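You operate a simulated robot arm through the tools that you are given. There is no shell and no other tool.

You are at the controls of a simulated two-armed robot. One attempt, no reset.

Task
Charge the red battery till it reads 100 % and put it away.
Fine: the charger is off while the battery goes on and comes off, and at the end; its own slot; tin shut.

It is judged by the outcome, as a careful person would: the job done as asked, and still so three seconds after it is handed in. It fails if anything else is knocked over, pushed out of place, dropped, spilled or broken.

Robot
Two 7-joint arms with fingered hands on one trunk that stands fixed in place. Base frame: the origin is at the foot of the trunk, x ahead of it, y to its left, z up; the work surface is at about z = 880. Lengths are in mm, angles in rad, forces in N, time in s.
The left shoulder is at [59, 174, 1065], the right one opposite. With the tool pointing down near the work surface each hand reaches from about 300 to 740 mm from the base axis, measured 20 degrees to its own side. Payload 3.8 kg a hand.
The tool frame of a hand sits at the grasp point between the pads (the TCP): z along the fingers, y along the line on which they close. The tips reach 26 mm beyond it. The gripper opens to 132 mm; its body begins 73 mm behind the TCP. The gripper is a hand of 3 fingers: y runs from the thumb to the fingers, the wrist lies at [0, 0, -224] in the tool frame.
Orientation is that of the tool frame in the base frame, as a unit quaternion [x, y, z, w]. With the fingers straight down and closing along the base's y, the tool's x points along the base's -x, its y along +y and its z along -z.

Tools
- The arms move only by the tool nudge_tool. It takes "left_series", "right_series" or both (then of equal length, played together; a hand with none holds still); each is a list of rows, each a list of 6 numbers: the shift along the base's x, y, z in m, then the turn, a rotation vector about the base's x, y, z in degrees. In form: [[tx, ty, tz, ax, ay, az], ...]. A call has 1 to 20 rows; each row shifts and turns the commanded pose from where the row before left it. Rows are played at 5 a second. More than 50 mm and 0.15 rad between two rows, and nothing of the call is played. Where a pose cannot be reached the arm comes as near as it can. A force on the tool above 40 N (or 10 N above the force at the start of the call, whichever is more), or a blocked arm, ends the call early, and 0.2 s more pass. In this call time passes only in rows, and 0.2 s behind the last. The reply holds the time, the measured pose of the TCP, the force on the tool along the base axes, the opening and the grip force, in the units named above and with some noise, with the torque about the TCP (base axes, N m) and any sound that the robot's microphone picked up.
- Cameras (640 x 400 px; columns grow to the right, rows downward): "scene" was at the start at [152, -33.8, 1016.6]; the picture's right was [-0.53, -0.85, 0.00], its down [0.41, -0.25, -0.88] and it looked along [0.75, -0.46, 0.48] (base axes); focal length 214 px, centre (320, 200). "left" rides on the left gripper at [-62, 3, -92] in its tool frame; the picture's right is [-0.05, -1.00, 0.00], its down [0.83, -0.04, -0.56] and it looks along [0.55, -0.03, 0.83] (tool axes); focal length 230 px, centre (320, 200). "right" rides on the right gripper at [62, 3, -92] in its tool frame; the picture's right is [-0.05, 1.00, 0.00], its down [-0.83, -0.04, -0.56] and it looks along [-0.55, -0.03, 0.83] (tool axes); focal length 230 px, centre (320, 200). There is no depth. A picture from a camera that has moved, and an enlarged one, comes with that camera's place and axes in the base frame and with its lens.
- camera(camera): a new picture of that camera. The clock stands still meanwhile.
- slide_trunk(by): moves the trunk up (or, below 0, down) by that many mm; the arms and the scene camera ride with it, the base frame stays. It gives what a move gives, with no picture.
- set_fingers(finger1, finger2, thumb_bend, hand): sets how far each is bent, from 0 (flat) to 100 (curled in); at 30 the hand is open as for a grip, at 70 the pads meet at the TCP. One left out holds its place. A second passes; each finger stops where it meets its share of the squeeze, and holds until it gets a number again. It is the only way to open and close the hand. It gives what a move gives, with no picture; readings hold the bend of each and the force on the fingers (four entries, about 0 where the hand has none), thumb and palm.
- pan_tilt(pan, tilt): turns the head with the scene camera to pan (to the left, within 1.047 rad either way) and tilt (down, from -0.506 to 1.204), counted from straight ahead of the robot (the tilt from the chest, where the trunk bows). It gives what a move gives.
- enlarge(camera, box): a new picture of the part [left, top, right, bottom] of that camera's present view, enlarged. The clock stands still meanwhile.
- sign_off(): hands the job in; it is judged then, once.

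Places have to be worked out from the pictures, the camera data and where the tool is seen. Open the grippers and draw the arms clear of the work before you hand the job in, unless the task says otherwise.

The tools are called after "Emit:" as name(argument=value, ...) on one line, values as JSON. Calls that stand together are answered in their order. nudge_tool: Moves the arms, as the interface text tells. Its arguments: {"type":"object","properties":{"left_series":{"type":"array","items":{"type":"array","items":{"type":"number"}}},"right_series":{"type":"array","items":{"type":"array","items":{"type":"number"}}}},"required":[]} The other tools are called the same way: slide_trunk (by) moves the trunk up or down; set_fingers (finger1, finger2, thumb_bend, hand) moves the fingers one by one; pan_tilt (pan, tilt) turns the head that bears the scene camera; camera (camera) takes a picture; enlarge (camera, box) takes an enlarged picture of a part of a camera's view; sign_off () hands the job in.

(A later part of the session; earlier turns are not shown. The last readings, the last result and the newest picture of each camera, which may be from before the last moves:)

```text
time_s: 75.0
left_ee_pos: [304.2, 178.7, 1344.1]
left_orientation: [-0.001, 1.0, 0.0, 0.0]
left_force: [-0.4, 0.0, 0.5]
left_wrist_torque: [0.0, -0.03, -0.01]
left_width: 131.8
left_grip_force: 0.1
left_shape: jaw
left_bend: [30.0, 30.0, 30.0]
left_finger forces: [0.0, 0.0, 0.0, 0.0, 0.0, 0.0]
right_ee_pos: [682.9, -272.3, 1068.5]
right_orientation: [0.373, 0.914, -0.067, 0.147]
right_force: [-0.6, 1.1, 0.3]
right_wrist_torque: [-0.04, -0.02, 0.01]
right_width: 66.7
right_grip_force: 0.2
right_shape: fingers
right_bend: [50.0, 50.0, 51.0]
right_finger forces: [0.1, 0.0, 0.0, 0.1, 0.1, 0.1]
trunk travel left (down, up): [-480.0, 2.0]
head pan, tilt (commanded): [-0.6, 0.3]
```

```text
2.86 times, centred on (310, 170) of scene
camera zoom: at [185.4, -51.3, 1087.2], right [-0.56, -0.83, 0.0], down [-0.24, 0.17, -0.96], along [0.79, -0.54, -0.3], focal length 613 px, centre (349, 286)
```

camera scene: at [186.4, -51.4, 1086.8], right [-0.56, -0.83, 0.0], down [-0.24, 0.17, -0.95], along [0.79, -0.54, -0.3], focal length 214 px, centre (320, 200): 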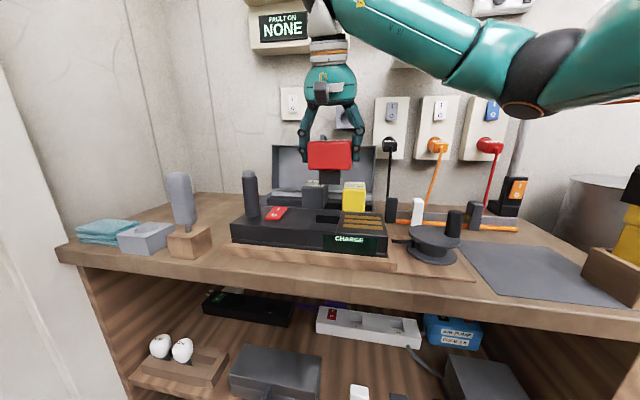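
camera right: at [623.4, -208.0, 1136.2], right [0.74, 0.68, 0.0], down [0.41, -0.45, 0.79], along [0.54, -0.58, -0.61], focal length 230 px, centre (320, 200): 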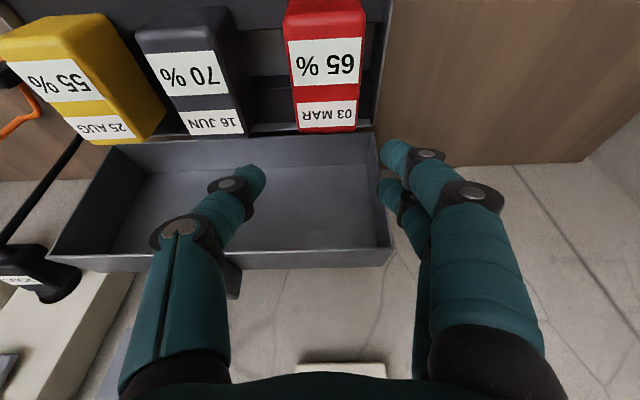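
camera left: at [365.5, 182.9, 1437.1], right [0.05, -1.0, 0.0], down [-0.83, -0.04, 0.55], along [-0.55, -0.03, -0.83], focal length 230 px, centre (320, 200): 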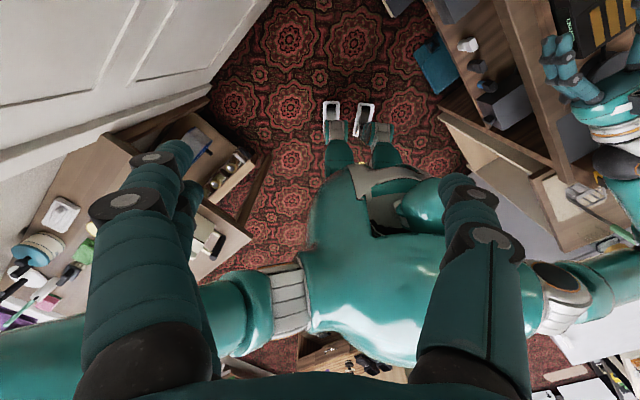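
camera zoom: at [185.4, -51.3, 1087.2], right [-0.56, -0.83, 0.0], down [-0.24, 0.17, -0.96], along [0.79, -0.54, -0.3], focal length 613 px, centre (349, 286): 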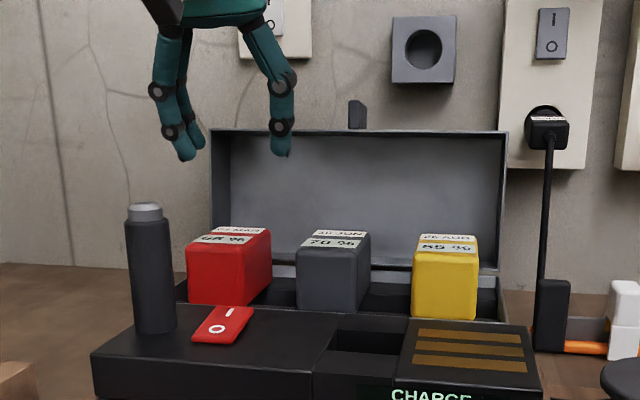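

Yaw −45° is reachable here. From this view the red battery is ~5–6 mm toward +L of the hand's centre (true centre ≈ L 295.5, N 673.6). Shift accordingly and descend to z≈1000.

Emit:
nudge_tool(right_series=[[0.0012, 0.0025, -0.02, 0, 0, 0], [0.0012, 0.0025, -0.025, 0, 0, 0], [0, 0, -0.023, 0, 0, 0]])

Emit:
camera(camera="right")

Emit:
enlarge(camera="right", box=[180, 40, 480, 240])

```text
time_s: 75.8
left_ee_pos: [303.6, 176.9, 1344.7]
left_orientation: [0.0, 1.0, -0.001, 0.0]
left_force: [0.2, 0.4, -0.4]
left_wrist_torque: [-0.02, -0.03, 0.04]
left_width: 131.9
left_grip_force: 0.1
left_shape: jaw
left_bend: [30.0, 30.0, 30.0]
left_finger forces: [0.0, 0.0, 0.0, 0.1, 0.1, 0.0]
right_ee_pos: [686.4, -268.5, 1000.7]
right_orientation: [0.375, 0.913, -0.068, 0.146]
right_force: [-0.1, 0.1, -0.9]
right_wrist_torque: [0.0, -0.04, 0.01]
right_width: 66.6
right_grip_force: 0.0
right_shape: fingers
right_bend: [50.0, 50.0, 51.0]
right_finger forces: [0.0, 0.0, 0.0, 0.1, 0.1, 0.1]
trunk travel left (down, up): [-480.0, 2.0]
head pan, tilt (commanded): [-0.6, 0.3]
```

```text
taken
camera right: at [626.3, -203.6, 1068.8], right [0.74, 0.68, 0.0], down [0.41, -0.45, 0.79], along [0.54, -0.58, -0.61], focal length 230 px, centre (320, 200)
```

right: 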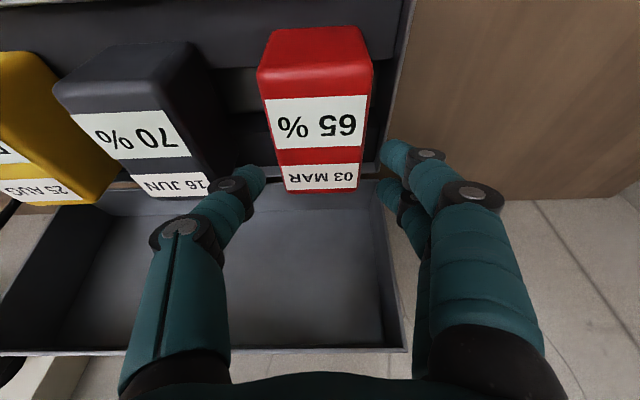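

```text
2.00 times, centred on (330, 140) of right
camera zoom: at [626.3, -203.6, 1068.8], right [0.74, 0.68, 0.0], down [0.41, -0.45, 0.79], along [0.54, -0.58, -0.61], focal length 460 px, centre (300, 320)
```

zoom: 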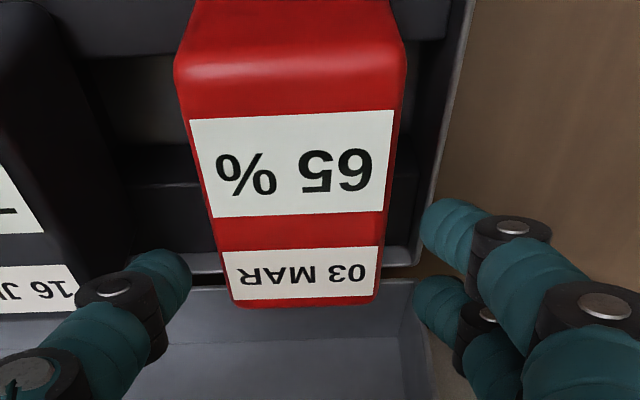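

Well centred now. Descend 40 mm to TCP z≈960 so fingertips stay just above the tin rim.

Emit:
nudge_tool(right_series=[[0, 0, -0.01, 0, 0, 0], [0, 0, -0.01, 0, 0, 0], [0, 0, -0.01, 0, 0, 0], [0, 0, -0.0105, 0, 0, 0]])

Emit:
camera(camera="right")

Emit:
enlarge(camera="scene", box=[220, 120, 400, 260])

```text
time_s: 76.8
left_ee_pos: [304.3, 179.8, 1344.0]
left_orientation: [0.001, 1.0, 0.0, 0.001]
left_force: [-0.6, -0.7, -0.3]
left_wrist_torque: [0.0, -0.01, 0.0]
left_width: 131.9
left_grip_force: 0.0
left_shape: jaw
left_bend: [30.0, 30.0, 30.0]
left_finger forces: [0.1, 0.1, 0.0, 0.0, 0.0, 0.0]
right_ee_pos: [684.9, -269.1, 958.7]
right_orientation: [0.374, 0.913, -0.068, 0.146]
right_force: [0.7, 0.5, -0.5]
right_wrist_torque: [0.01, -0.06, -0.02]
right_width: 66.6
right_grip_force: 0.1
right_shape: fingers
right_bend: [50.0, 50.0, 51.0]
right_finger forces: [0.0, 0.0, 0.1, 0.1, 0.1, 0.0]
trunk travel left (down, up): [-480.0, 2.0]
head pan, tilt (commanded): [-0.6, 0.3]
```

```text
taken
camera right: at [625.6, -203.8, 1027.7], right [0.74, 0.68, 0.0], down [0.41, -0.45, 0.79], along [0.54, -0.58, -0.61], focal length 230 px, centre (320, 200)
```

right: 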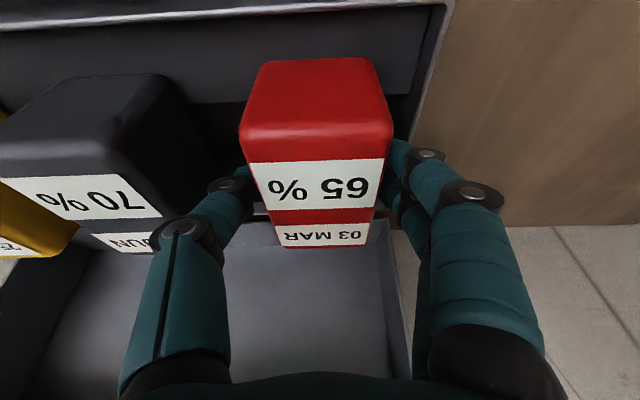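

```text
2.86 times, centred on (310, 190) of scene
camera zoom: at [185.6, -51.4, 1087.2], right [-0.56, -0.83, 0.0], down [-0.24, 0.17, -0.96], along [0.79, -0.54, -0.3], focal length 613 px, centre (349, 229)
```

zoom: 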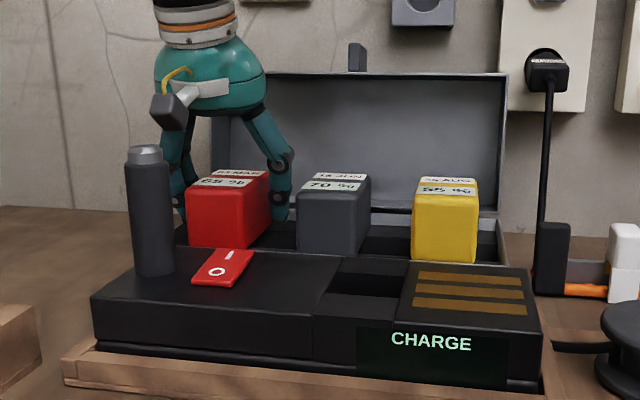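

Thumb sits in the gap between grey and red; fingers on the left side. Close the grip.

Emit:
set_fingers(hand="right", finger1=75, finger2=75, thumb_bend=75)

Emit:
camera(camera="right")

```text
time_s: 77.8
left_ee_pos: [304.3, 178.8, 1344.1]
left_orientation: [0.001, 1.0, 0.0, 0.0]
left_force: [0.7, -0.9, -0.9]
left_wrist_torque: [-0.01, 0.0, 0.01]
left_width: 132.1
left_grip_force: 0.0
left_shape: jaw
left_bend: [30.0, 30.0, 30.0]
left_finger forces: [0.1, 0.0, 0.1, 0.0, 0.0, 0.0]
right_ee_pos: [685.1, -269.3, 959.2]
right_orientation: [0.374, 0.913, -0.068, 0.146]
right_force: [0.1, -1.2, 0.9]
right_wrist_torque: [-0.03, 0.03, 0.03]
right_width: 48.9
right_grip_force: 20.0
right_shape: fingers
right_bend: [55.0, 55.0, 61.0]
right_finger forces: [9.5, 9.7, 0.1, 0.0, 20.6, 0.1]
trunk travel left (down, up): [-480.0, 2.0]
head pan, tilt (commanded): [-0.6, 0.3]
```

```text
taken
camera right: at [625.5, -204.0, 1027.7], right [0.74, 0.68, 0.0], down [0.41, -0.45, 0.79], along [0.54, -0.58, -0.61], focal length 230 px, centre (320, 200)
```

right: 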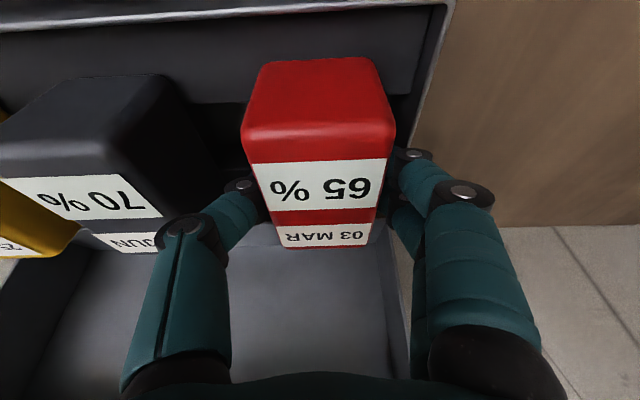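

Good grip (20 N, width 49). Lift straight up to z≈1065, then rotate +90° in place.

Emit:
nudge_tool(right_series=[[0, 0, 0.01, 0, 0, 0], [0, 0, 0.01, 0, 0, 0], [0, 0, 0.02, 0, 0, 0], [0, 0, 0.025, 0, 0, 0], [0, 0, 0.025, 0, 0, 0], [0, 0, 0.015, 0, 0, 0]])

Emit:
nudge_tool(right_series=[[0, 0, 0, 0, 0, 8.18], [0, 0, 0, 0, 0, 8.18], [0, 0, 0, 0, 0, 8.18], [0, 0, 0, 0, 0, 8.18], [0, 0, 0, 0, 0, 8.18], [0, 0, 0, 0, 0, 8.18], [0, 0, 0, 0, 0, 8.18], [0, 0, 0, 0, 0, 8.18], [0, 0, 0, 0, 0, 8.18], [0, 0, 0, 0, 0, 8.18], [0, 0, 0, 0, 0, 8.18]])

Emit:
camera(camera="right")

Emit:
camera(camera="scene")

```text
time_s: 79.2
left_ee_pos: [304.4, 178.9, 1344.3]
left_orientation: [0.0, 1.0, 0.0, 0.0]
left_force: [-0.3, 0.2, 0.2]
left_wrist_torque: [0.02, -0.01, 0.04]
left_width: 131.9
left_grip_force: 0.0
left_shape: jaw
left_bend: [30.0, 30.0, 30.0]
left_finger forces: [0.1, 0.0, 0.1, 0.0, 0.1, 0.1]
right_ee_pos: [684.2, -269.1, 1064.6]
right_orientation: [0.374, 0.913, -0.067, 0.146]
right_force: [0.4, -0.1, -3.6]
right_wrist_torque: [-0.03, 0.0, 0.0]
right_width: 49.5
right_grip_force: 19.8
right_shape: fingers
right_bend: [54.0, 55.0, 62.0]
right_finger forces: [9.8, 9.8, 0.1, 0.0, 19.5, 0.0]
trunk travel left (down, up): [-480.0, 2.0]
head pan, tilt (commanded): [-0.6, 0.3]
```

```text
time_s: 81.7
left_ee_pos: [304.6, 178.5, 1344.5]
left_orientation: [-0.001, 1.0, 0.0, 0.0]
left_force: [-0.4, 0.0, 0.5]
left_wrist_torque: [0.01, -0.02, -0.02]
left_width: 132.1
left_grip_force: 0.1
left_shape: jaw
left_bend: [30.0, 30.0, 30.0]
left_finger forces: [0.0, 0.1, 0.0, 0.0, 0.0, 0.1]
right_ee_pos: [684.8, -267.8, 1064.0]
right_orientation: [-0.381, 0.91, 0.057, 0.151]
right_force: [0.5, -0.5, -2.6]
right_wrist_torque: [0.0, -0.03, 0.0]
right_width: 49.4
right_grip_force: 20.0
right_shape: fingers
right_bend: [54.0, 55.0, 62.0]
right_finger forces: [9.6, 10.0, 0.0, 0.1, 19.5, 0.1]
trunk travel left (down, up): [-480.0, 2.0]
head pan, tilt (commanded): [-0.6, 0.3]
```

```text
taken
camera right: at [620.8, -326.8, 1132.8], right [-0.68, 0.74, 0.0], down [0.45, 0.41, 0.79], along [0.58, 0.54, -0.61], focal length 230 px, centre (320, 200)
```

right: 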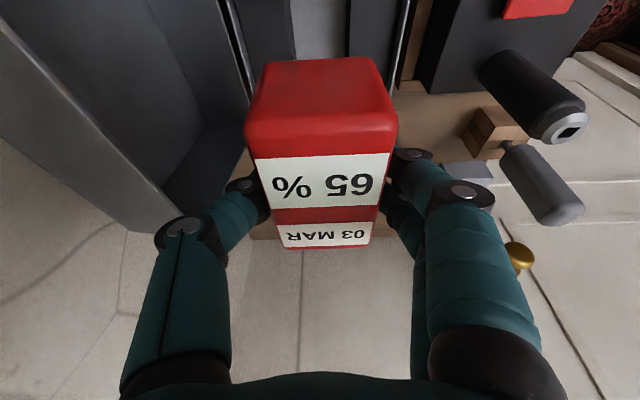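

```text
taken
camera scene: at [185.8, -51.2, 1087.1], right [-0.56, -0.83, 0.0], down [-0.24, 0.17, -0.96], along [0.79, -0.54, -0.3], focal length 214 px, centre (320, 200)
```

scene: 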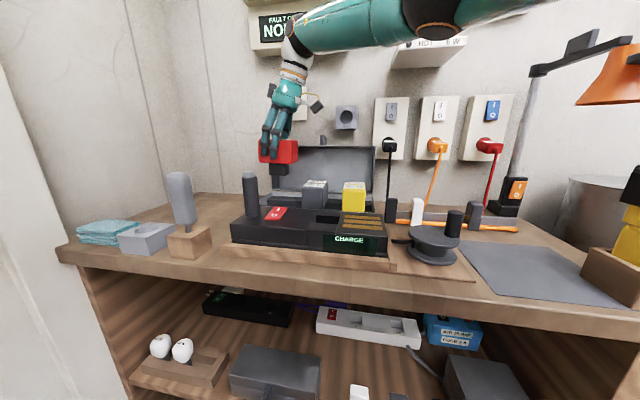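

Battery now has its long side along the bench. Move −L 143 mm over the tin, then −N toward the bay at z≈1064.

Emit:
nudge_tool(right_series=[[-0.0253, -0.0253, 0, 0, 0, 0], [-0.0253, -0.0253, 0, 0, 0, 0], [-0.0253, -0.0253, 0, 0, 0, 0], [-0.0253, -0.0253, 0, 0, 0, 0]])

Emit:
nudge_tool(right_series=[[-0.0253, 0.0253, 0, 0, 0, 0], [-0.0253, 0.0253, 0, 0, 0, 0], [-0.0253, 0.0253, 0, 0, 0, 0], [-0.0253, 0.0253, 0, 0, 0, 0]])

Emit:
camera(camera="right")

Emit:
camera(camera="scene")

```text
time_s: 82.7
left_ee_pos: [304.0, 177.7, 1343.8]
left_orientation: [0.0, 1.0, 0.0, 0.001]
left_force: [0.6, 0.0, 0.4]
left_wrist_torque: [0.02, 0.0, 0.0]
left_width: 131.9
left_grip_force: 0.1
left_shape: jaw
left_bend: [30.0, 30.0, 30.0]
left_finger forces: [0.0, 0.0, 0.1, 0.0, 0.1, 0.0]
right_ee_pos: [583.5, -370.0, 1063.3]
right_orientation: [-0.382, 0.91, 0.057, 0.152]
right_force: [0.5, -0.2, -3.2]
right_wrist_torque: [0.02, 0.0, -0.01]
right_width: 49.2
right_grip_force: 19.6
right_shape: fingers
right_bend: [54.0, 55.0, 62.0]
right_finger forces: [9.5, 9.8, 0.1, 0.0, 19.2, 0.0]
trunk travel left (down, up): [-480.0, 2.0]
head pan, tilt (commanded): [-0.6, 0.3]
```

```text
time_s: 83.7
left_ee_pos: [304.3, 178.4, 1343.7]
left_orientation: [0.001, 1.0, 0.0, 0.001]
left_force: [0.0, -1.0, 1.1]
left_wrist_torque: [0.02, 0.0, 0.0]
left_width: 132.1
left_grip_force: 0.1
left_shape: jaw
left_bend: [30.0, 30.0, 30.0]
left_finger forces: [0.0, 0.1, 0.0, 0.1, 0.1, 0.0]
right_ee_pos: [483.7, -269.0, 1065.9]
right_orientation: [-0.381, 0.91, 0.056, 0.151]
right_force: [-0.1, 1.0, -2.8]
right_wrist_torque: [0.01, -0.02, -0.01]
right_width: 49.2
right_grip_force: 19.2
right_shape: fingers
right_bend: [54.0, 55.0, 62.0]
right_finger forces: [9.5, 9.7, 0.0, 0.0, 19.2, 0.1]
trunk travel left (down, up): [-480.0, 2.0]
head pan, tilt (commanded): [-0.6, 0.3]
```

```text
taken
camera right: at [419.0, -328.6, 1132.9], right [-0.67, 0.74, 0.0], down [0.45, 0.41, 0.79], along [0.58, 0.54, -0.61], focal length 230 px, centre (320, 200)
```

right: 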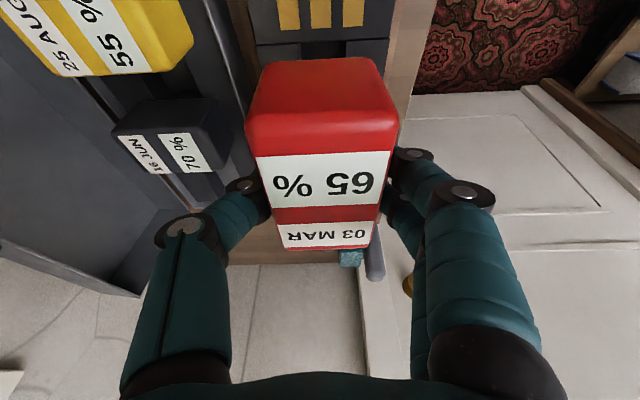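

```text
taken
camera scene: at [185.1, -51.3, 1087.3], right [-0.56, -0.83, 0.0], down [-0.24, 0.17, -0.96], along [0.79, -0.54, -0.3], focal length 214 px, centre (320, 200)
```

scene: 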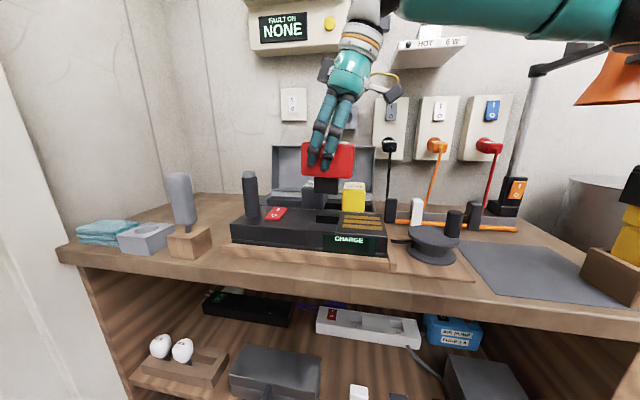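

Reached above the bay without complaint. Zooming from the head camera to check foot vs hole alignment.

Emit:
enlarge(camera="scene", box=[280, 130, 400, 250])

Emit:
enlarge(camera="right", box=[220, 0, 420, 125])

```text
3.33 times, centred on (340, 190) of scene
camera zoom: at [185.1, -51.3, 1087.3], right [-0.56, -0.83, 0.0], down [-0.24, 0.17, -0.96], along [0.79, -0.54, -0.3], focal length 715 px, centre (253, 233)
```

zoom: 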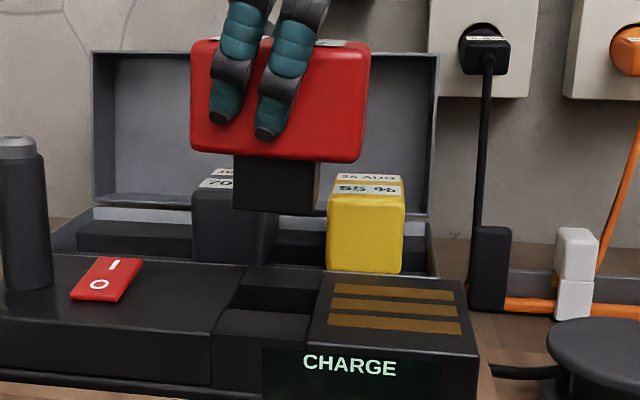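

```text
3.20 times, centred on (320, 62) of right
camera zoom: at [419.0, -328.6, 1132.9], right [-0.67, 0.74, 0.0], down [0.45, 0.41, 0.79], along [0.58, 0.54, -0.61], focal length 736 px, centre (320, 640)
```

zoom: 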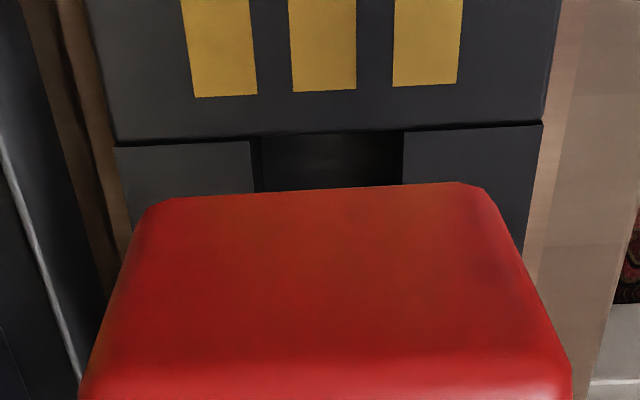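

Foot spans L≈133–170 vs hole ≈128–173; lateral N offset ≈1.5 mm. Apply a −1.2 mm L / −1.5 mm N correction and lower to just above the charger (z≈1012).

Emit:
nudge_tool(right_series=[[-0.0019, 0.0002, -0.018, 0, 0, 0], [0, 0, -0.018, 0, 0, 0], [0, 0, -0.018, 0, 0, 0]])

Emit:
enlarge(camera="scene", box=[280, 150, 390, 250])

Emit:
enlarge(camera="right", box=[220, 0, 420, 125])

```text
time_s: 84.5
left_ee_pos: [304.0, 178.0, 1344.2]
left_orientation: [0.0, 1.0, 0.0, 0.001]
left_force: [0.1, -0.2, -1.2]
left_wrist_torque: [-0.03, -0.04, 0.05]
left_width: 132.0
left_grip_force: 0.0
left_shape: jaw
left_bend: [30.0, 30.0, 30.0]
left_finger forces: [0.0, 0.1, 0.0, 0.1, 0.1, 0.0]
right_ee_pos: [483.1, -269.1, 1008.4]
right_orientation: [-0.381, 0.911, 0.056, 0.15]
right_force: [-0.3, -0.3, -4.0]
right_wrist_torque: [0.01, 0.01, 0.03]
right_width: 49.1
right_grip_force: 19.3
right_shape: fingers
right_bend: [54.0, 55.0, 62.0]
right_finger forces: [9.4, 9.8, 0.0, 0.1, 19.3, 0.1]
trunk travel left (down, up): [-480.0, 2.0]
head pan, tilt (commanded): [-0.6, 0.3]
```

```text
4.00 times, centred on (335, 200) of scene
camera zoom: at [185.8, -51.6, 1087.1], right [-0.56, -0.83, 0.0], down [-0.24, 0.17, -0.96], along [0.79, -0.54, -0.3], focal length 858 px, centre (260, 200)
```

zoom: 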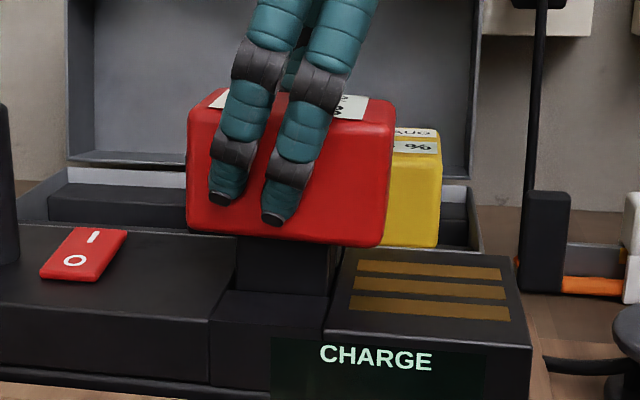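

```text
3.20 times, centred on (320, 62) of right
camera zoom: at [417.2, -327.0, 1077.2], right [-0.68, 0.74, 0.0], down [0.45, 0.41, 0.79], along [0.58, 0.54, -0.61], focal length 736 px, centre (320, 640)
```

zoom: 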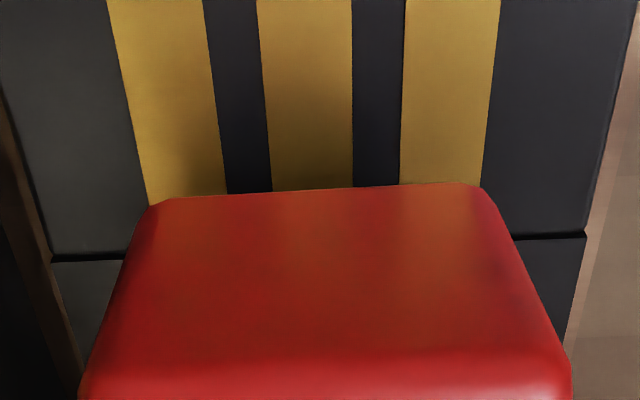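

The foot is over the hole and between the blocks. Lower in small steps and watch the force.

Emit:
nudge_tool(right_series=[[0, 0, -0.005, 0, 0, 0], [0, 0, -0.005, 0, 0, 0], [0, 0, -0.005, 0, 0, 0]])

Emit:
enlarge(camera="scene", box=[280, 150, 390, 250])

```text
time_s: 85.2
left_ee_pos: [305.2, 179.5, 1344.1]
left_orientation: [0.0, 1.0, 0.0, 0.001]
left_force: [-0.1, -0.3, -0.8]
left_wrist_torque: [-0.02, -0.01, 0.0]
left_width: 131.8
left_grip_force: 0.2
left_shape: jaw
left_bend: [30.0, 30.0, 30.0]
left_finger forces: [0.1, 0.1, 0.1, 0.0, 0.0, 0.0]
right_ee_pos: [482.0, -268.3, 995.1]
right_orientation: [-0.382, 0.91, 0.056, 0.151]
right_force: [-0.5, -0.5, -3.0]
right_wrist_torque: [-0.02, -0.02, -0.01]
right_width: 49.2
right_grip_force: 19.1
right_shape: fingers
right_bend: [54.0, 55.0, 62.0]
right_finger forces: [9.4, 9.8, 0.0, 0.1, 19.2, 0.0]
trunk travel left (down, up): [-480.0, 2.0]
head pan, tilt (commanded): [-0.6, 0.3]
```

```text
4.00 times, centred on (335, 200) of scene
camera zoom: at [185.6, -51.5, 1087.2], right [-0.56, -0.83, 0.0], down [-0.24, 0.17, -0.96], along [0.79, -0.54, -0.3], focal length 858 px, centre (260, 200)
```

zoom: 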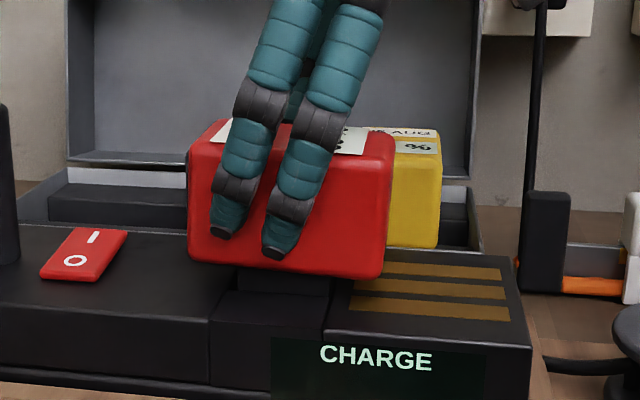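

Entering without contact. Continue lowering in small steps until it seats.

Emit:
nudge_tool(right_series=[[0, 0, -0.004, 0, 0, 0], [0, 0, -0.004, 0, 0, 0], [0, 0, -0.004, 0, 0, 0]])

Emit:
nudge_tool(right_series=[[0, 0, -0.003, 0, 0, 0], [0, 0, -0.003, 0, 0, 0]])

Emit:
enlarge(camera="scene", box=[280, 150, 390, 250])

```text
time_s: 86.0
left_ee_pos: [305.3, 178.0, 1345.0]
left_orientation: [0.0, 1.0, 0.0, 0.001]
left_force: [-0.2, -0.3, 0.9]
left_wrist_torque: [0.0, -0.01, -0.05]
left_width: 131.9
left_grip_force: 0.1
left_shape: jaw
left_bend: [30.0, 30.0, 30.0]
left_finger forces: [0.0, 0.0, 0.0, 0.0, 0.0, 0.1]
right_ee_pos: [482.0, -268.3, 985.8]
right_orientation: [-0.381, 0.91, 0.057, 0.152]
right_force: [2.1, 1.8, -2.5]
right_wrist_torque: [0.05, -0.01, 0.01]
right_width: 49.2
right_grip_force: 19.4
right_shape: fingers
right_bend: [54.0, 55.0, 62.0]
right_finger forces: [9.5, 10.1, 0.1, 0.0, 18.9, 0.0]
trunk travel left (down, up): [-480.0, 2.0]
head pan, tilt (commanded): [-0.6, 0.3]
```

```text
time_s: 86.7
left_ee_pos: [304.0, 179.5, 1345.3]
left_orientation: [0.0, 1.0, 0.001, 0.002]
left_force: [0.1, 0.8, 0.4]
left_wrist_torque: [0.0, -0.01, 0.01]
left_width: 132.1
left_grip_force: 0.2
left_shape: jaw
left_bend: [30.0, 30.0, 30.0]
left_finger forces: [0.0, 0.0, 0.0, 0.0, 0.0, 0.0]
right_ee_pos: [481.1, -267.5, 980.1]
right_orientation: [-0.381, 0.91, 0.054, 0.154]
right_force: [2.4, -0.6, 10.5]
right_wrist_torque: [0.19, 0.13, -0.01]
right_width: 49.1
right_grip_force: 19.9
right_shape: fingers
right_bend: [55.0, 55.0, 62.0]
right_finger forces: [10.2, 9.2, 0.0, 0.0, 21.7, 0.0]
trunk travel left (down, up): [-480.0, 2.0]
head pan, tilt (commanded): [-0.6, 0.3]
```

```text
4.00 times, centred on (335, 200) of scene
camera zoom: at [185.0, -51.2, 1087.7], right [-0.56, -0.83, 0.0], down [-0.24, 0.17, -0.96], along [0.79, -0.54, -0.3], focal length 858 px, centre (260, 200)
```

zoom: 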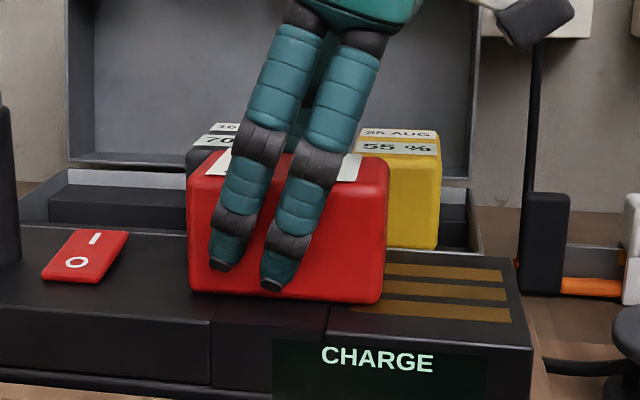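

It's seated (10 N upward, body on the charger). Release the grip and back away upward, leaving the battery on the still-off charger.

Emit:
set_fingers(hand="right", finger1=46, finger2=46, thumb_bend=47)

Emit:
enlarge(camera="scene", box=[280, 150, 390, 250])

Emit:
camera(camera="right")

```text
time_s: 87.7
left_ee_pos: [305.5, 178.3, 1343.5]
left_orientation: [-0.001, 1.0, 0.0, 0.0]
left_force: [-0.6, 0.0, -0.8]
left_wrist_torque: [-0.01, -0.01, -0.03]
left_width: 131.9
left_grip_force: 0.1
left_shape: jaw
left_bend: [30.0, 30.0, 30.0]
left_finger forces: [0.0, 0.0, 0.0, 0.1, 0.1, 0.0]
right_ee_pos: [481.3, -267.7, 977.9]
right_orientation: [-0.38, 0.911, 0.056, 0.15]
right_force: [0.2, 0.2, -0.4]
right_wrist_torque: [-0.01, 0.03, -0.01]
right_width: 78.8
right_grip_force: 0.1
right_shape: fingers
right_bend: [46.0, 46.0, 47.0]
right_finger forces: [0.0, 0.0, 0.1, 0.1, 0.0, 0.0]
trunk travel left (down, up): [-480.0, 2.0]
head pan, tilt (commanded): [-0.6, 0.3]
```

```text
4.00 times, centred on (335, 200) of scene
camera zoom: at [185.3, -51.3, 1087.2], right [-0.56, -0.83, 0.0], down [-0.24, 0.17, -0.96], along [0.79, -0.54, -0.3], focal length 858 px, centre (260, 200)
```

zoom: 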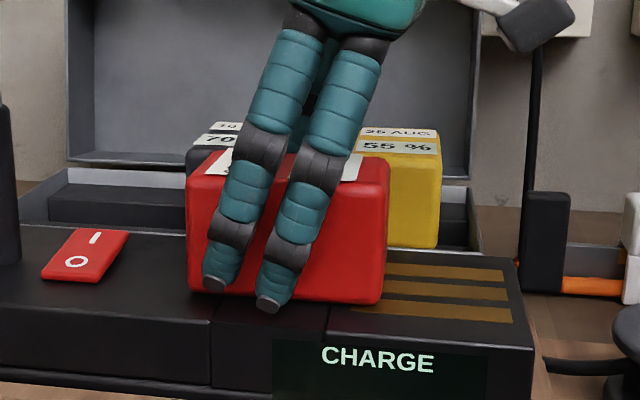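

```text
taken
camera right: at [416.3, -326.7, 1045.8], right [-0.68, 0.74, 0.0], down [0.45, 0.41, 0.79], along [0.58, 0.54, -0.61], focal length 230 px, centre (320, 200)
```

right: 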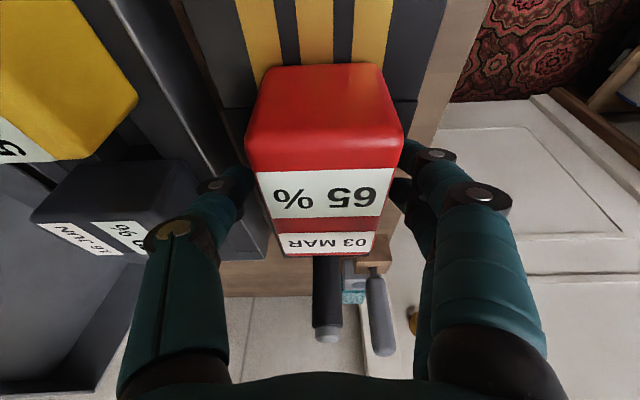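

Battery is standing free on the charger. Raise the hand clear, then examine the battery and the rocker from above.

Emit:
nudge_tool(right_series=[[0, 0, 0.02, 0, 0, 0], [0, 0, 0.025, 0, 0, 0], [0, 0, 0.025, 0, 0, 0], [0, 0, 0.025, 0, 0, 0]])

Emit:
camera(camera="right")

Emit:
enlarge(camera="scene", box=[220, 140, 400, 260])

```text
time_s: 88.7
left_ee_pos: [304.6, 179.7, 1344.5]
left_orientation: [-0.001, 1.0, 0.0, 0.001]
left_force: [-0.7, 0.8, -0.2]
left_wrist_torque: [-0.01, -0.02, 0.0]
left_width: 132.1
left_grip_force: 0.1
left_shape: jaw
left_bend: [30.0, 30.0, 30.0]
left_finger forces: [0.1, 0.0, 0.0, 0.0, 0.1, 0.1]
right_ee_pos: [481.2, -269.5, 1072.8]
right_orientation: [-0.381, 0.91, 0.056, 0.151]
right_force: [-0.1, -0.1, -0.5]
right_wrist_torque: [-0.02, 0.01, 0.0]
right_width: 78.8
right_grip_force: 0.1
right_shape: fingers
right_bend: [46.0, 46.0, 47.0]
right_finger forces: [0.1, 0.1, 0.1, 0.0, 0.0, 0.0]
trunk travel left (down, up): [-480.0, 2.0]
head pan, tilt (commanded): [-0.6, 0.3]
```

```text
taken
camera right: at [415.7, -327.0, 1140.9], right [-0.68, 0.74, 0.0], down [0.45, 0.41, 0.79], along [0.58, 0.54, -0.61], focal length 230 px, centre (320, 200)
```

right: 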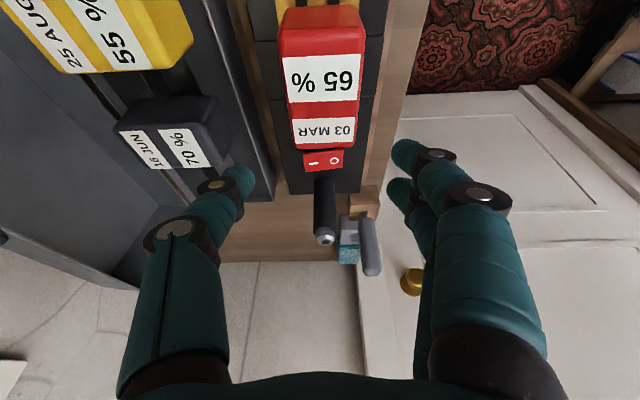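

```text
3.33 times, centred on (310, 200) of scene
camera zoom: at [185.3, -51.2, 1087.3], right [-0.56, -0.83, 0.0], down [-0.24, 0.17, -0.96], along [0.79, -0.54, -0.3], focal length 715 px, centre (353, 200)
```

zoom: 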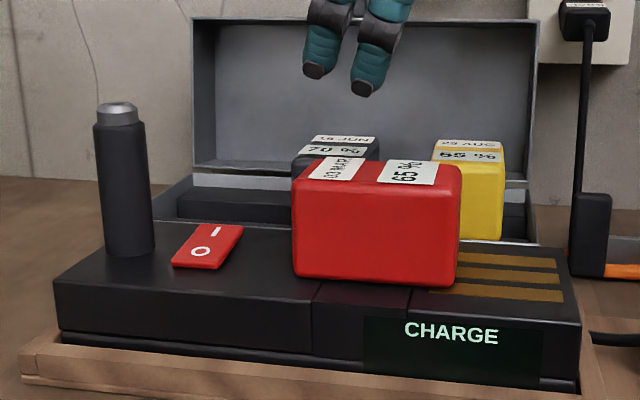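

Battery sits squarely on the charger. Now prepare for pressing the rocker with the thumb: open the two fingers flat and keep the thumb partly bent.

Emit:
set_fingers(hand="right", finger1=10, finger2=10, thumb_bend=50)

Emit:
camera(camera="right")

Emit:
camera(camera="scene")

```text
time_s: 89.7
left_ee_pos: [304.3, 178.5, 1344.0]
left_orientation: [0.0, 1.0, 0.0, 0.001]
left_force: [-1.3, -0.5, 0.3]
left_wrist_torque: [0.0, -0.01, 0.01]
left_width: 131.9
left_grip_force: 0.0
left_shape: jaw
left_bend: [30.0, 30.0, 30.0]
left_finger forces: [0.0, 0.0, 0.1, 0.0, 0.1, 0.0]
right_ee_pos: [480.6, -268.4, 1073.4]
right_orientation: [-0.381, 0.91, 0.057, 0.152]
right_force: [-0.3, 0.0, 0.0]
right_wrist_torque: [0.0, 0.03, 0.01]
right_width: 122.5
right_grip_force: 0.0
right_shape: fingers
right_bend: [10.0, 10.0, 50.0]
right_finger forces: [0.0, 0.1, 0.0, 0.1, 0.0, 0.1]
trunk travel left (down, up): [-480.0, 2.0]
head pan, tilt (commanded): [-0.6, 0.3]
```

```text
taken
camera right: at [416.0, -327.1, 1140.5], right [-0.68, 0.74, 0.0], down [0.45, 0.41, 0.79], along [0.58, 0.54, -0.61], focal length 230 px, centre (320, 200)
```

right: 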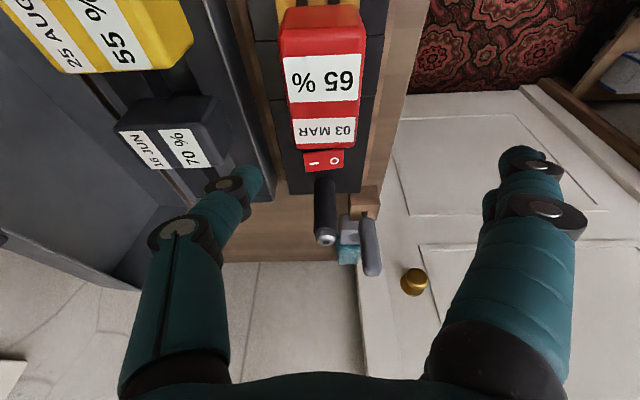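

```text
taken
camera scene: at [185.4, -51.3, 1087.2], right [-0.56, -0.83, 0.0], down [-0.24, 0.17, -0.96], along [0.79, -0.54, -0.3], focal length 214 px, centre (320, 200)
```

scene: 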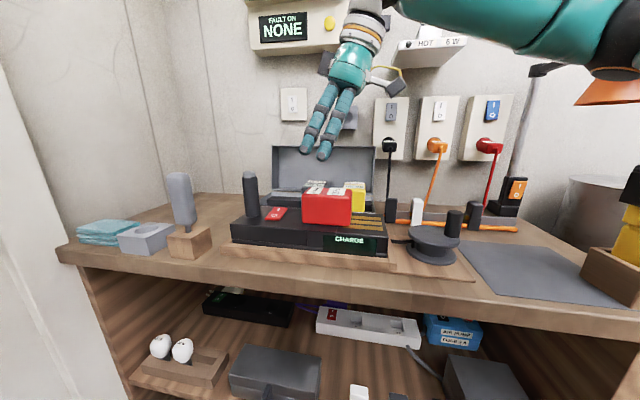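

The thumb tip projects at about tool (0,−40,26). Zoom in on the rocker to measure it from here.

Emit:
enlarge(camera="right", box=[270, 120, 380, 260])

```text
2.86 times, centred on (325, 190) of right
camera zoom: at [416.0, -327.1, 1140.5], right [-0.68, 0.74, 0.0], down [0.45, 0.41, 0.79], along [0.58, 0.54, -0.61], focal length 657 px, centre (306, 229)
```

zoom: 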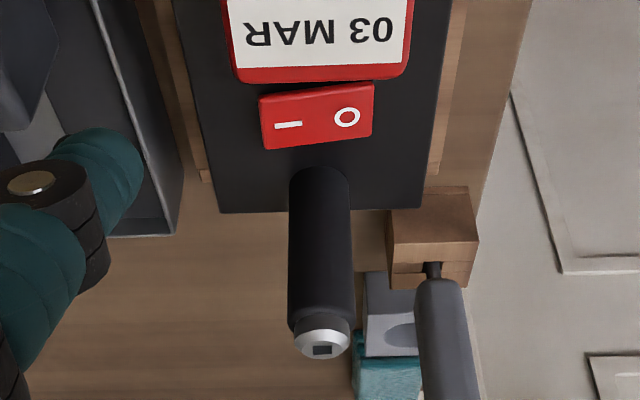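

Rocker I-end is near L=247, N≈546, z≈942. I'll move the thumb over it (staying clear of the post), then descend to ~12 mm above and check.

Emit:
nudge_tool(right_series=[[0.023, 0.0397, 0, 0, 0, 0], [0.023, 0.0397, 0, 0, 0, 0], [0, 0, -0.03, 0, 0, 0], [0, 0, -0.03, 0, 0, 0], [0, 0, -0.03, 0, 0, 0]])

Emit:
camera(camera="right")

Emit:
enlarge(camera="scene", box=[220, 140, 400, 260])

```text
time_s: 90.8
left_ee_pos: [305.2, 178.0, 1343.5]
left_orientation: [0.001, 1.0, 0.0, 0.001]
left_force: [0.5, -0.2, -1.0]
left_wrist_torque: [0.01, 0.03, 0.02]
left_width: 131.8
left_grip_force: 0.0
left_shape: jaw
left_bend: [30.0, 30.0, 30.0]
left_finger forces: [0.1, 0.0, 0.0, 0.1, 0.1, 0.0]
right_ee_pos: [525.9, -189.6, 980.7]
right_orientation: [-0.381, 0.91, 0.056, 0.151]
right_force: [0.0, -0.3, 1.1]
right_wrist_torque: [0.01, -0.03, -0.02]
right_width: 122.4
right_grip_force: 0.1
right_shape: fingers
right_bend: [10.0, 10.0, 50.0]
right_finger forces: [0.1, 0.0, 0.1, 0.0, 0.0, 0.0]
trunk travel left (down, up): [-480.0, 2.0]
head pan, tilt (commanded): [-0.6, 0.3]
```

```text
taken
camera right: at [460.6, -248.4, 1048.3], right [-0.68, 0.74, 0.0], down [0.45, 0.41, 0.79], along [0.58, 0.54, -0.61], focal length 230 px, centre (320, 200)
```

right: 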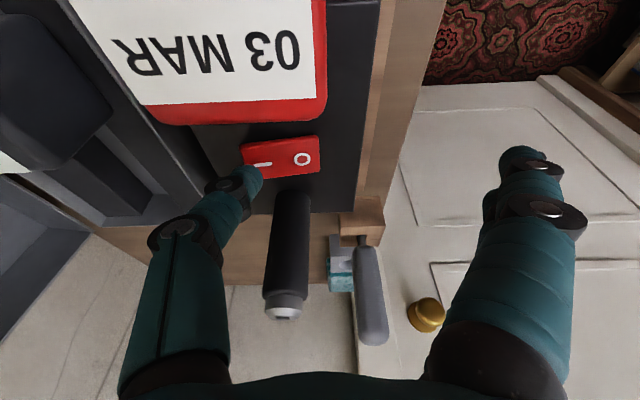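

```text
3.33 times, centred on (310, 200) of scene
camera zoom: at [185.5, -51.8, 1087.1], right [-0.56, -0.83, 0.0], down [-0.24, 0.17, -0.96], along [0.79, -0.54, -0.3], focal length 715 px, centre (353, 200)
```

zoom: 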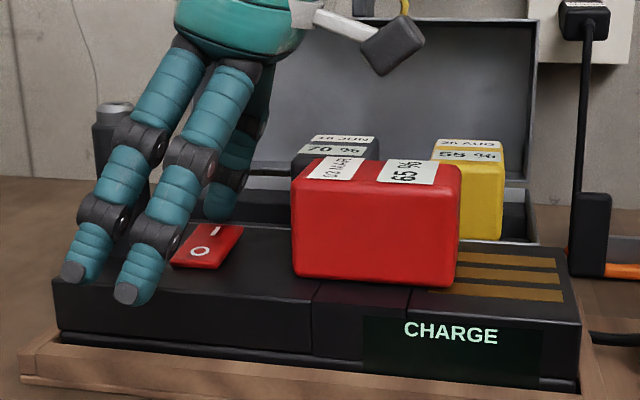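

The thumb is right over the I mark with clearance to the post. Press down gently in steps.

Emit:
nudge_tool(right_series=[[0, 0, -0.006, 0, 0, 0], [0, 0, -0.004, 0, 0, 0], [0, 0, -0.003, 0, 0, 0]])

Emit:
camera(camera="right")

Emit:
enlarge(camera="scene", box=[220, 140, 400, 260])

```text
time_s: 91.7
left_ee_pos: [301.6, 179.1, 1345.0]
left_orientation: [0.0, 1.0, -0.001, 0.002]
left_force: [-0.1, 0.1, 0.3]
left_wrist_torque: [-0.03, -0.01, 0.0]
left_width: 132.2
left_grip_force: 0.0
left_shape: jaw
left_bend: [30.0, 30.0, 30.0]
left_finger forces: [0.0, 0.0, 0.0, 0.0, 0.0, 0.0]
right_ee_pos: [525.6, -188.8, 969.8]
right_orientation: [-0.381, 0.91, 0.056, 0.153]
right_force: [0.3, 0.4, 4.2]
right_wrist_torque: [-0.14, -0.18, -0.06]
right_width: 122.7
right_grip_force: 2.9
right_shape: fingers
right_bend: [10.0, 10.0, 50.0]
right_finger forces: [0.1, 0.1, 0.0, 0.0, 5.0, 0.0]
trunk travel left (down, up): [-480.0, 2.0]
head pan, tilt (commanded): [-0.6, 0.3]
```

```text
taken
camera right: at [461.3, -247.3, 1038.0], right [-0.68, 0.74, 0.0], down [0.45, 0.41, 0.79], along [0.58, 0.54, -0.61], focal length 230 px, centre (320, 200)
```

right: 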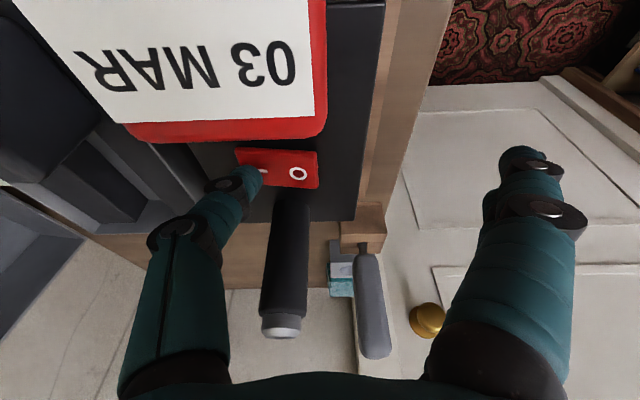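

```text
3.33 times, centred on (310, 200) of scene
camera zoom: at [184.8, -51.3, 1087.5], right [-0.56, -0.83, 0.0], down [-0.24, 0.17, -0.96], along [0.79, -0.54, -0.3], focal length 715 px, centre (353, 200)
```

zoom: 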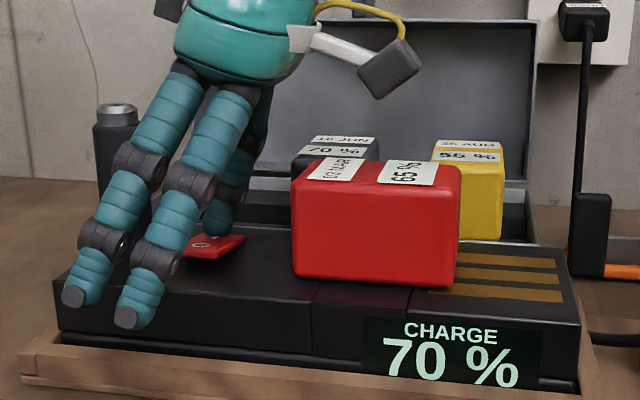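

The charger came on: display reads "CHARGE 70 %" and is rising. I'll lift the thumb and shift it over the O end right away, then check the reading.

Emit:
nudge_tool(right_series=[[0, 0, 0.014, 0, 0, 0], [-0.0226, 0.0226, 0, 0, 0, 0]])

Emit:
enlarge(camera="scene", box=[220, 140, 400, 260])

Emit:
camera(camera="right")

```text
time_s: 92.2
left_ee_pos: [302.6, 180.5, 1344.9]
left_orientation: [-0.001, 1.0, 0.0, 0.001]
left_force: [0.6, 0.2, -0.3]
left_wrist_torque: [0.03, -0.03, 0.01]
left_width: 131.8
left_grip_force: 0.0
left_shape: jaw
left_bend: [30.0, 30.0, 30.0]
left_finger forces: [0.1, 0.0, 0.1, 0.0, 0.1, 0.1]
right_ee_pos: [503.8, -166.0, 983.8]
right_orientation: [-0.38, 0.911, 0.056, 0.15]
right_force: [-0.6, 0.9, -0.1]
right_wrist_torque: [-0.04, -0.01, 0.01]
right_width: 122.4
right_grip_force: 0.1
right_shape: fingers
right_bend: [10.0, 10.0, 50.0]
right_finger forces: [0.1, 0.1, 0.0, 0.0, 0.0, 0.0]
trunk travel left (down, up): [-480.0, 2.0]
head pan, tilt (commanded): [-0.6, 0.3]
```

```text
3.33 times, centred on (310, 200) of scene
camera zoom: at [185.1, -51.1, 1087.3], right [-0.56, -0.83, 0.0], down [-0.24, 0.17, -0.96], along [0.79, -0.54, -0.3], focal length 715 px, centre (353, 200)
```

zoom: 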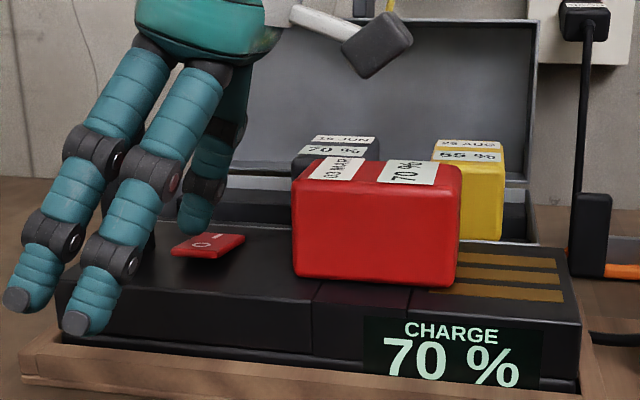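

```text
taken
camera right: at [439.4, -223.8, 1051.5], right [-0.68, 0.74, 0.0], down [0.45, 0.41, 0.79], along [0.58, 0.53, -0.61], focal length 230 px, centre (320, 200)
```

right: 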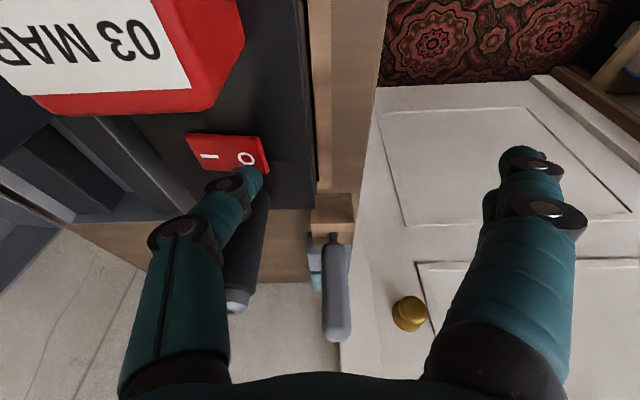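

Battery label and display both read 70 % (rocker latched on), thumb now hovering over O. Wait about a second in place and re-check.

Emit:
nudge_tool(right_series=[[0, 0, 0, 0, 0, 0], [0, 0, 0, 0, 0, 0], [0, 0, 0, 0, 0, 0], [0, 0, 0, 0, 0, 0]])

Emit:
enlarge(camera="scene", box=[220, 140, 400, 260])

```text
time_s: 93.2
left_ee_pos: [305.1, 178.4, 1343.8]
left_orientation: [0.0, 1.0, -0.001, 0.001]
left_force: [-0.5, 0.1, 0.1]
left_wrist_torque: [0.04, 0.02, -0.01]
left_width: 132.0
left_grip_force: 0.1
left_shape: jaw
left_bend: [30.0, 30.0, 30.0]
left_finger forces: [0.1, 0.0, 0.1, 0.0, 0.0, 0.0]
right_ee_pos: [504.4, -165.1, 983.6]
right_orientation: [-0.381, 0.911, 0.055, 0.151]
right_force: [0.1, -0.2, 0.5]
right_wrist_torque: [0.01, -0.02, 0.0]
right_width: 122.8
right_grip_force: 0.1
right_shape: fingers
right_bend: [10.0, 10.0, 50.0]
right_finger forces: [0.0, 0.0, 0.0, 0.0, 0.0, 0.1]
trunk travel left (down, up): [-480.0, 2.0]
head pan, tilt (commanded): [-0.6, 0.3]
```

```text
3.33 times, centred on (310, 200) of scene
camera zoom: at [185.4, -51.3, 1087.2], right [-0.56, -0.83, 0.0], down [-0.24, 0.17, -0.96], along [0.79, -0.54, -0.3], focal length 715 px, centre (353, 200)
```

zoom: 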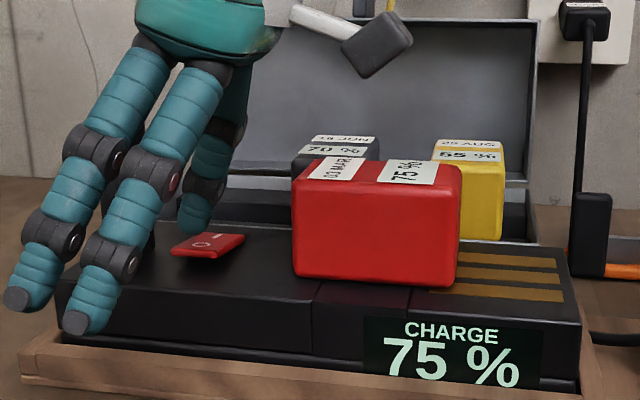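

75 % at 93.2 s — about 5 % per ~1.2 s. Wait ~3 s more.

Emit:
nudge_tool(right_series=[[0, 0, 0, 0, 0, 0], [0, 0, 0, 0, 0, 0], [0, 0, 0, 0, 0, 0], [0, 0, 0, 0, 0, 0], [0, 0, 0, 0, 0, 0], [0, 0, 0, 0, 0, 0], [0, 0, 0, 0, 0, 0], [0, 0, 0, 0, 0, 0], [0, 0, 0, 0, 0, 0], [0, 0, 0, 0, 0, 0], [0, 0, 0, 0, 0, 0], [0, 0, 0, 0, 0, 0]])

Emit:
enlarge(camera="scene", box=[220, 140, 400, 260])

```text
time_s: 95.8
left_ee_pos: [304.1, 178.6, 1343.5]
left_orientation: [0.0, 1.0, 0.0, 0.001]
left_force: [0.0, -0.1, 0.0]
left_wrist_torque: [-0.03, 0.01, 0.01]
left_width: 132.0
left_grip_force: 0.1
left_shape: jaw
left_bend: [30.0, 30.0, 30.0]
left_finger forces: [0.1, 0.0, 0.0, 0.0, 0.0, 0.0]
right_ee_pos: [505.0, -166.5, 983.3]
right_orientation: [-0.381, 0.911, 0.055, 0.151]
right_force: [-0.5, 0.2, 0.5]
right_wrist_torque: [0.0, 0.01, -0.04]
right_width: 122.4
right_grip_force: 0.1
right_shape: fingers
right_bend: [10.0, 10.0, 50.0]
right_finger forces: [0.0, 0.1, 0.1, 0.1, 0.0, 0.1]
trunk travel left (down, up): [-480.0, 2.0]
head pan, tilt (commanded): [-0.6, 0.3]
```

```text
3.33 times, centred on (310, 200) of scene
camera zoom: at [185.4, -51.4, 1087.2], right [-0.56, -0.83, 0.0], down [-0.24, 0.17, -0.96], along [0.79, -0.54, -0.3], focal length 715 px, centre (353, 200)
```

zoom: 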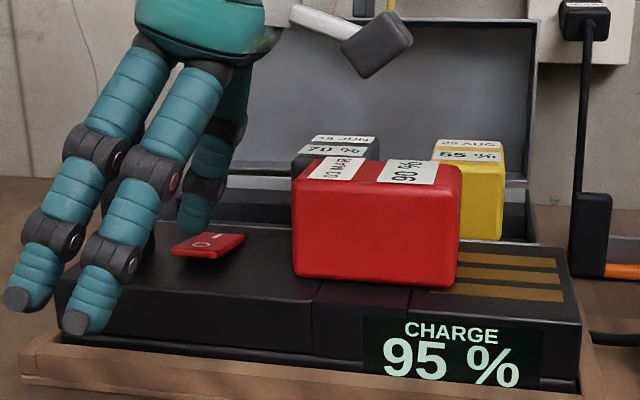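

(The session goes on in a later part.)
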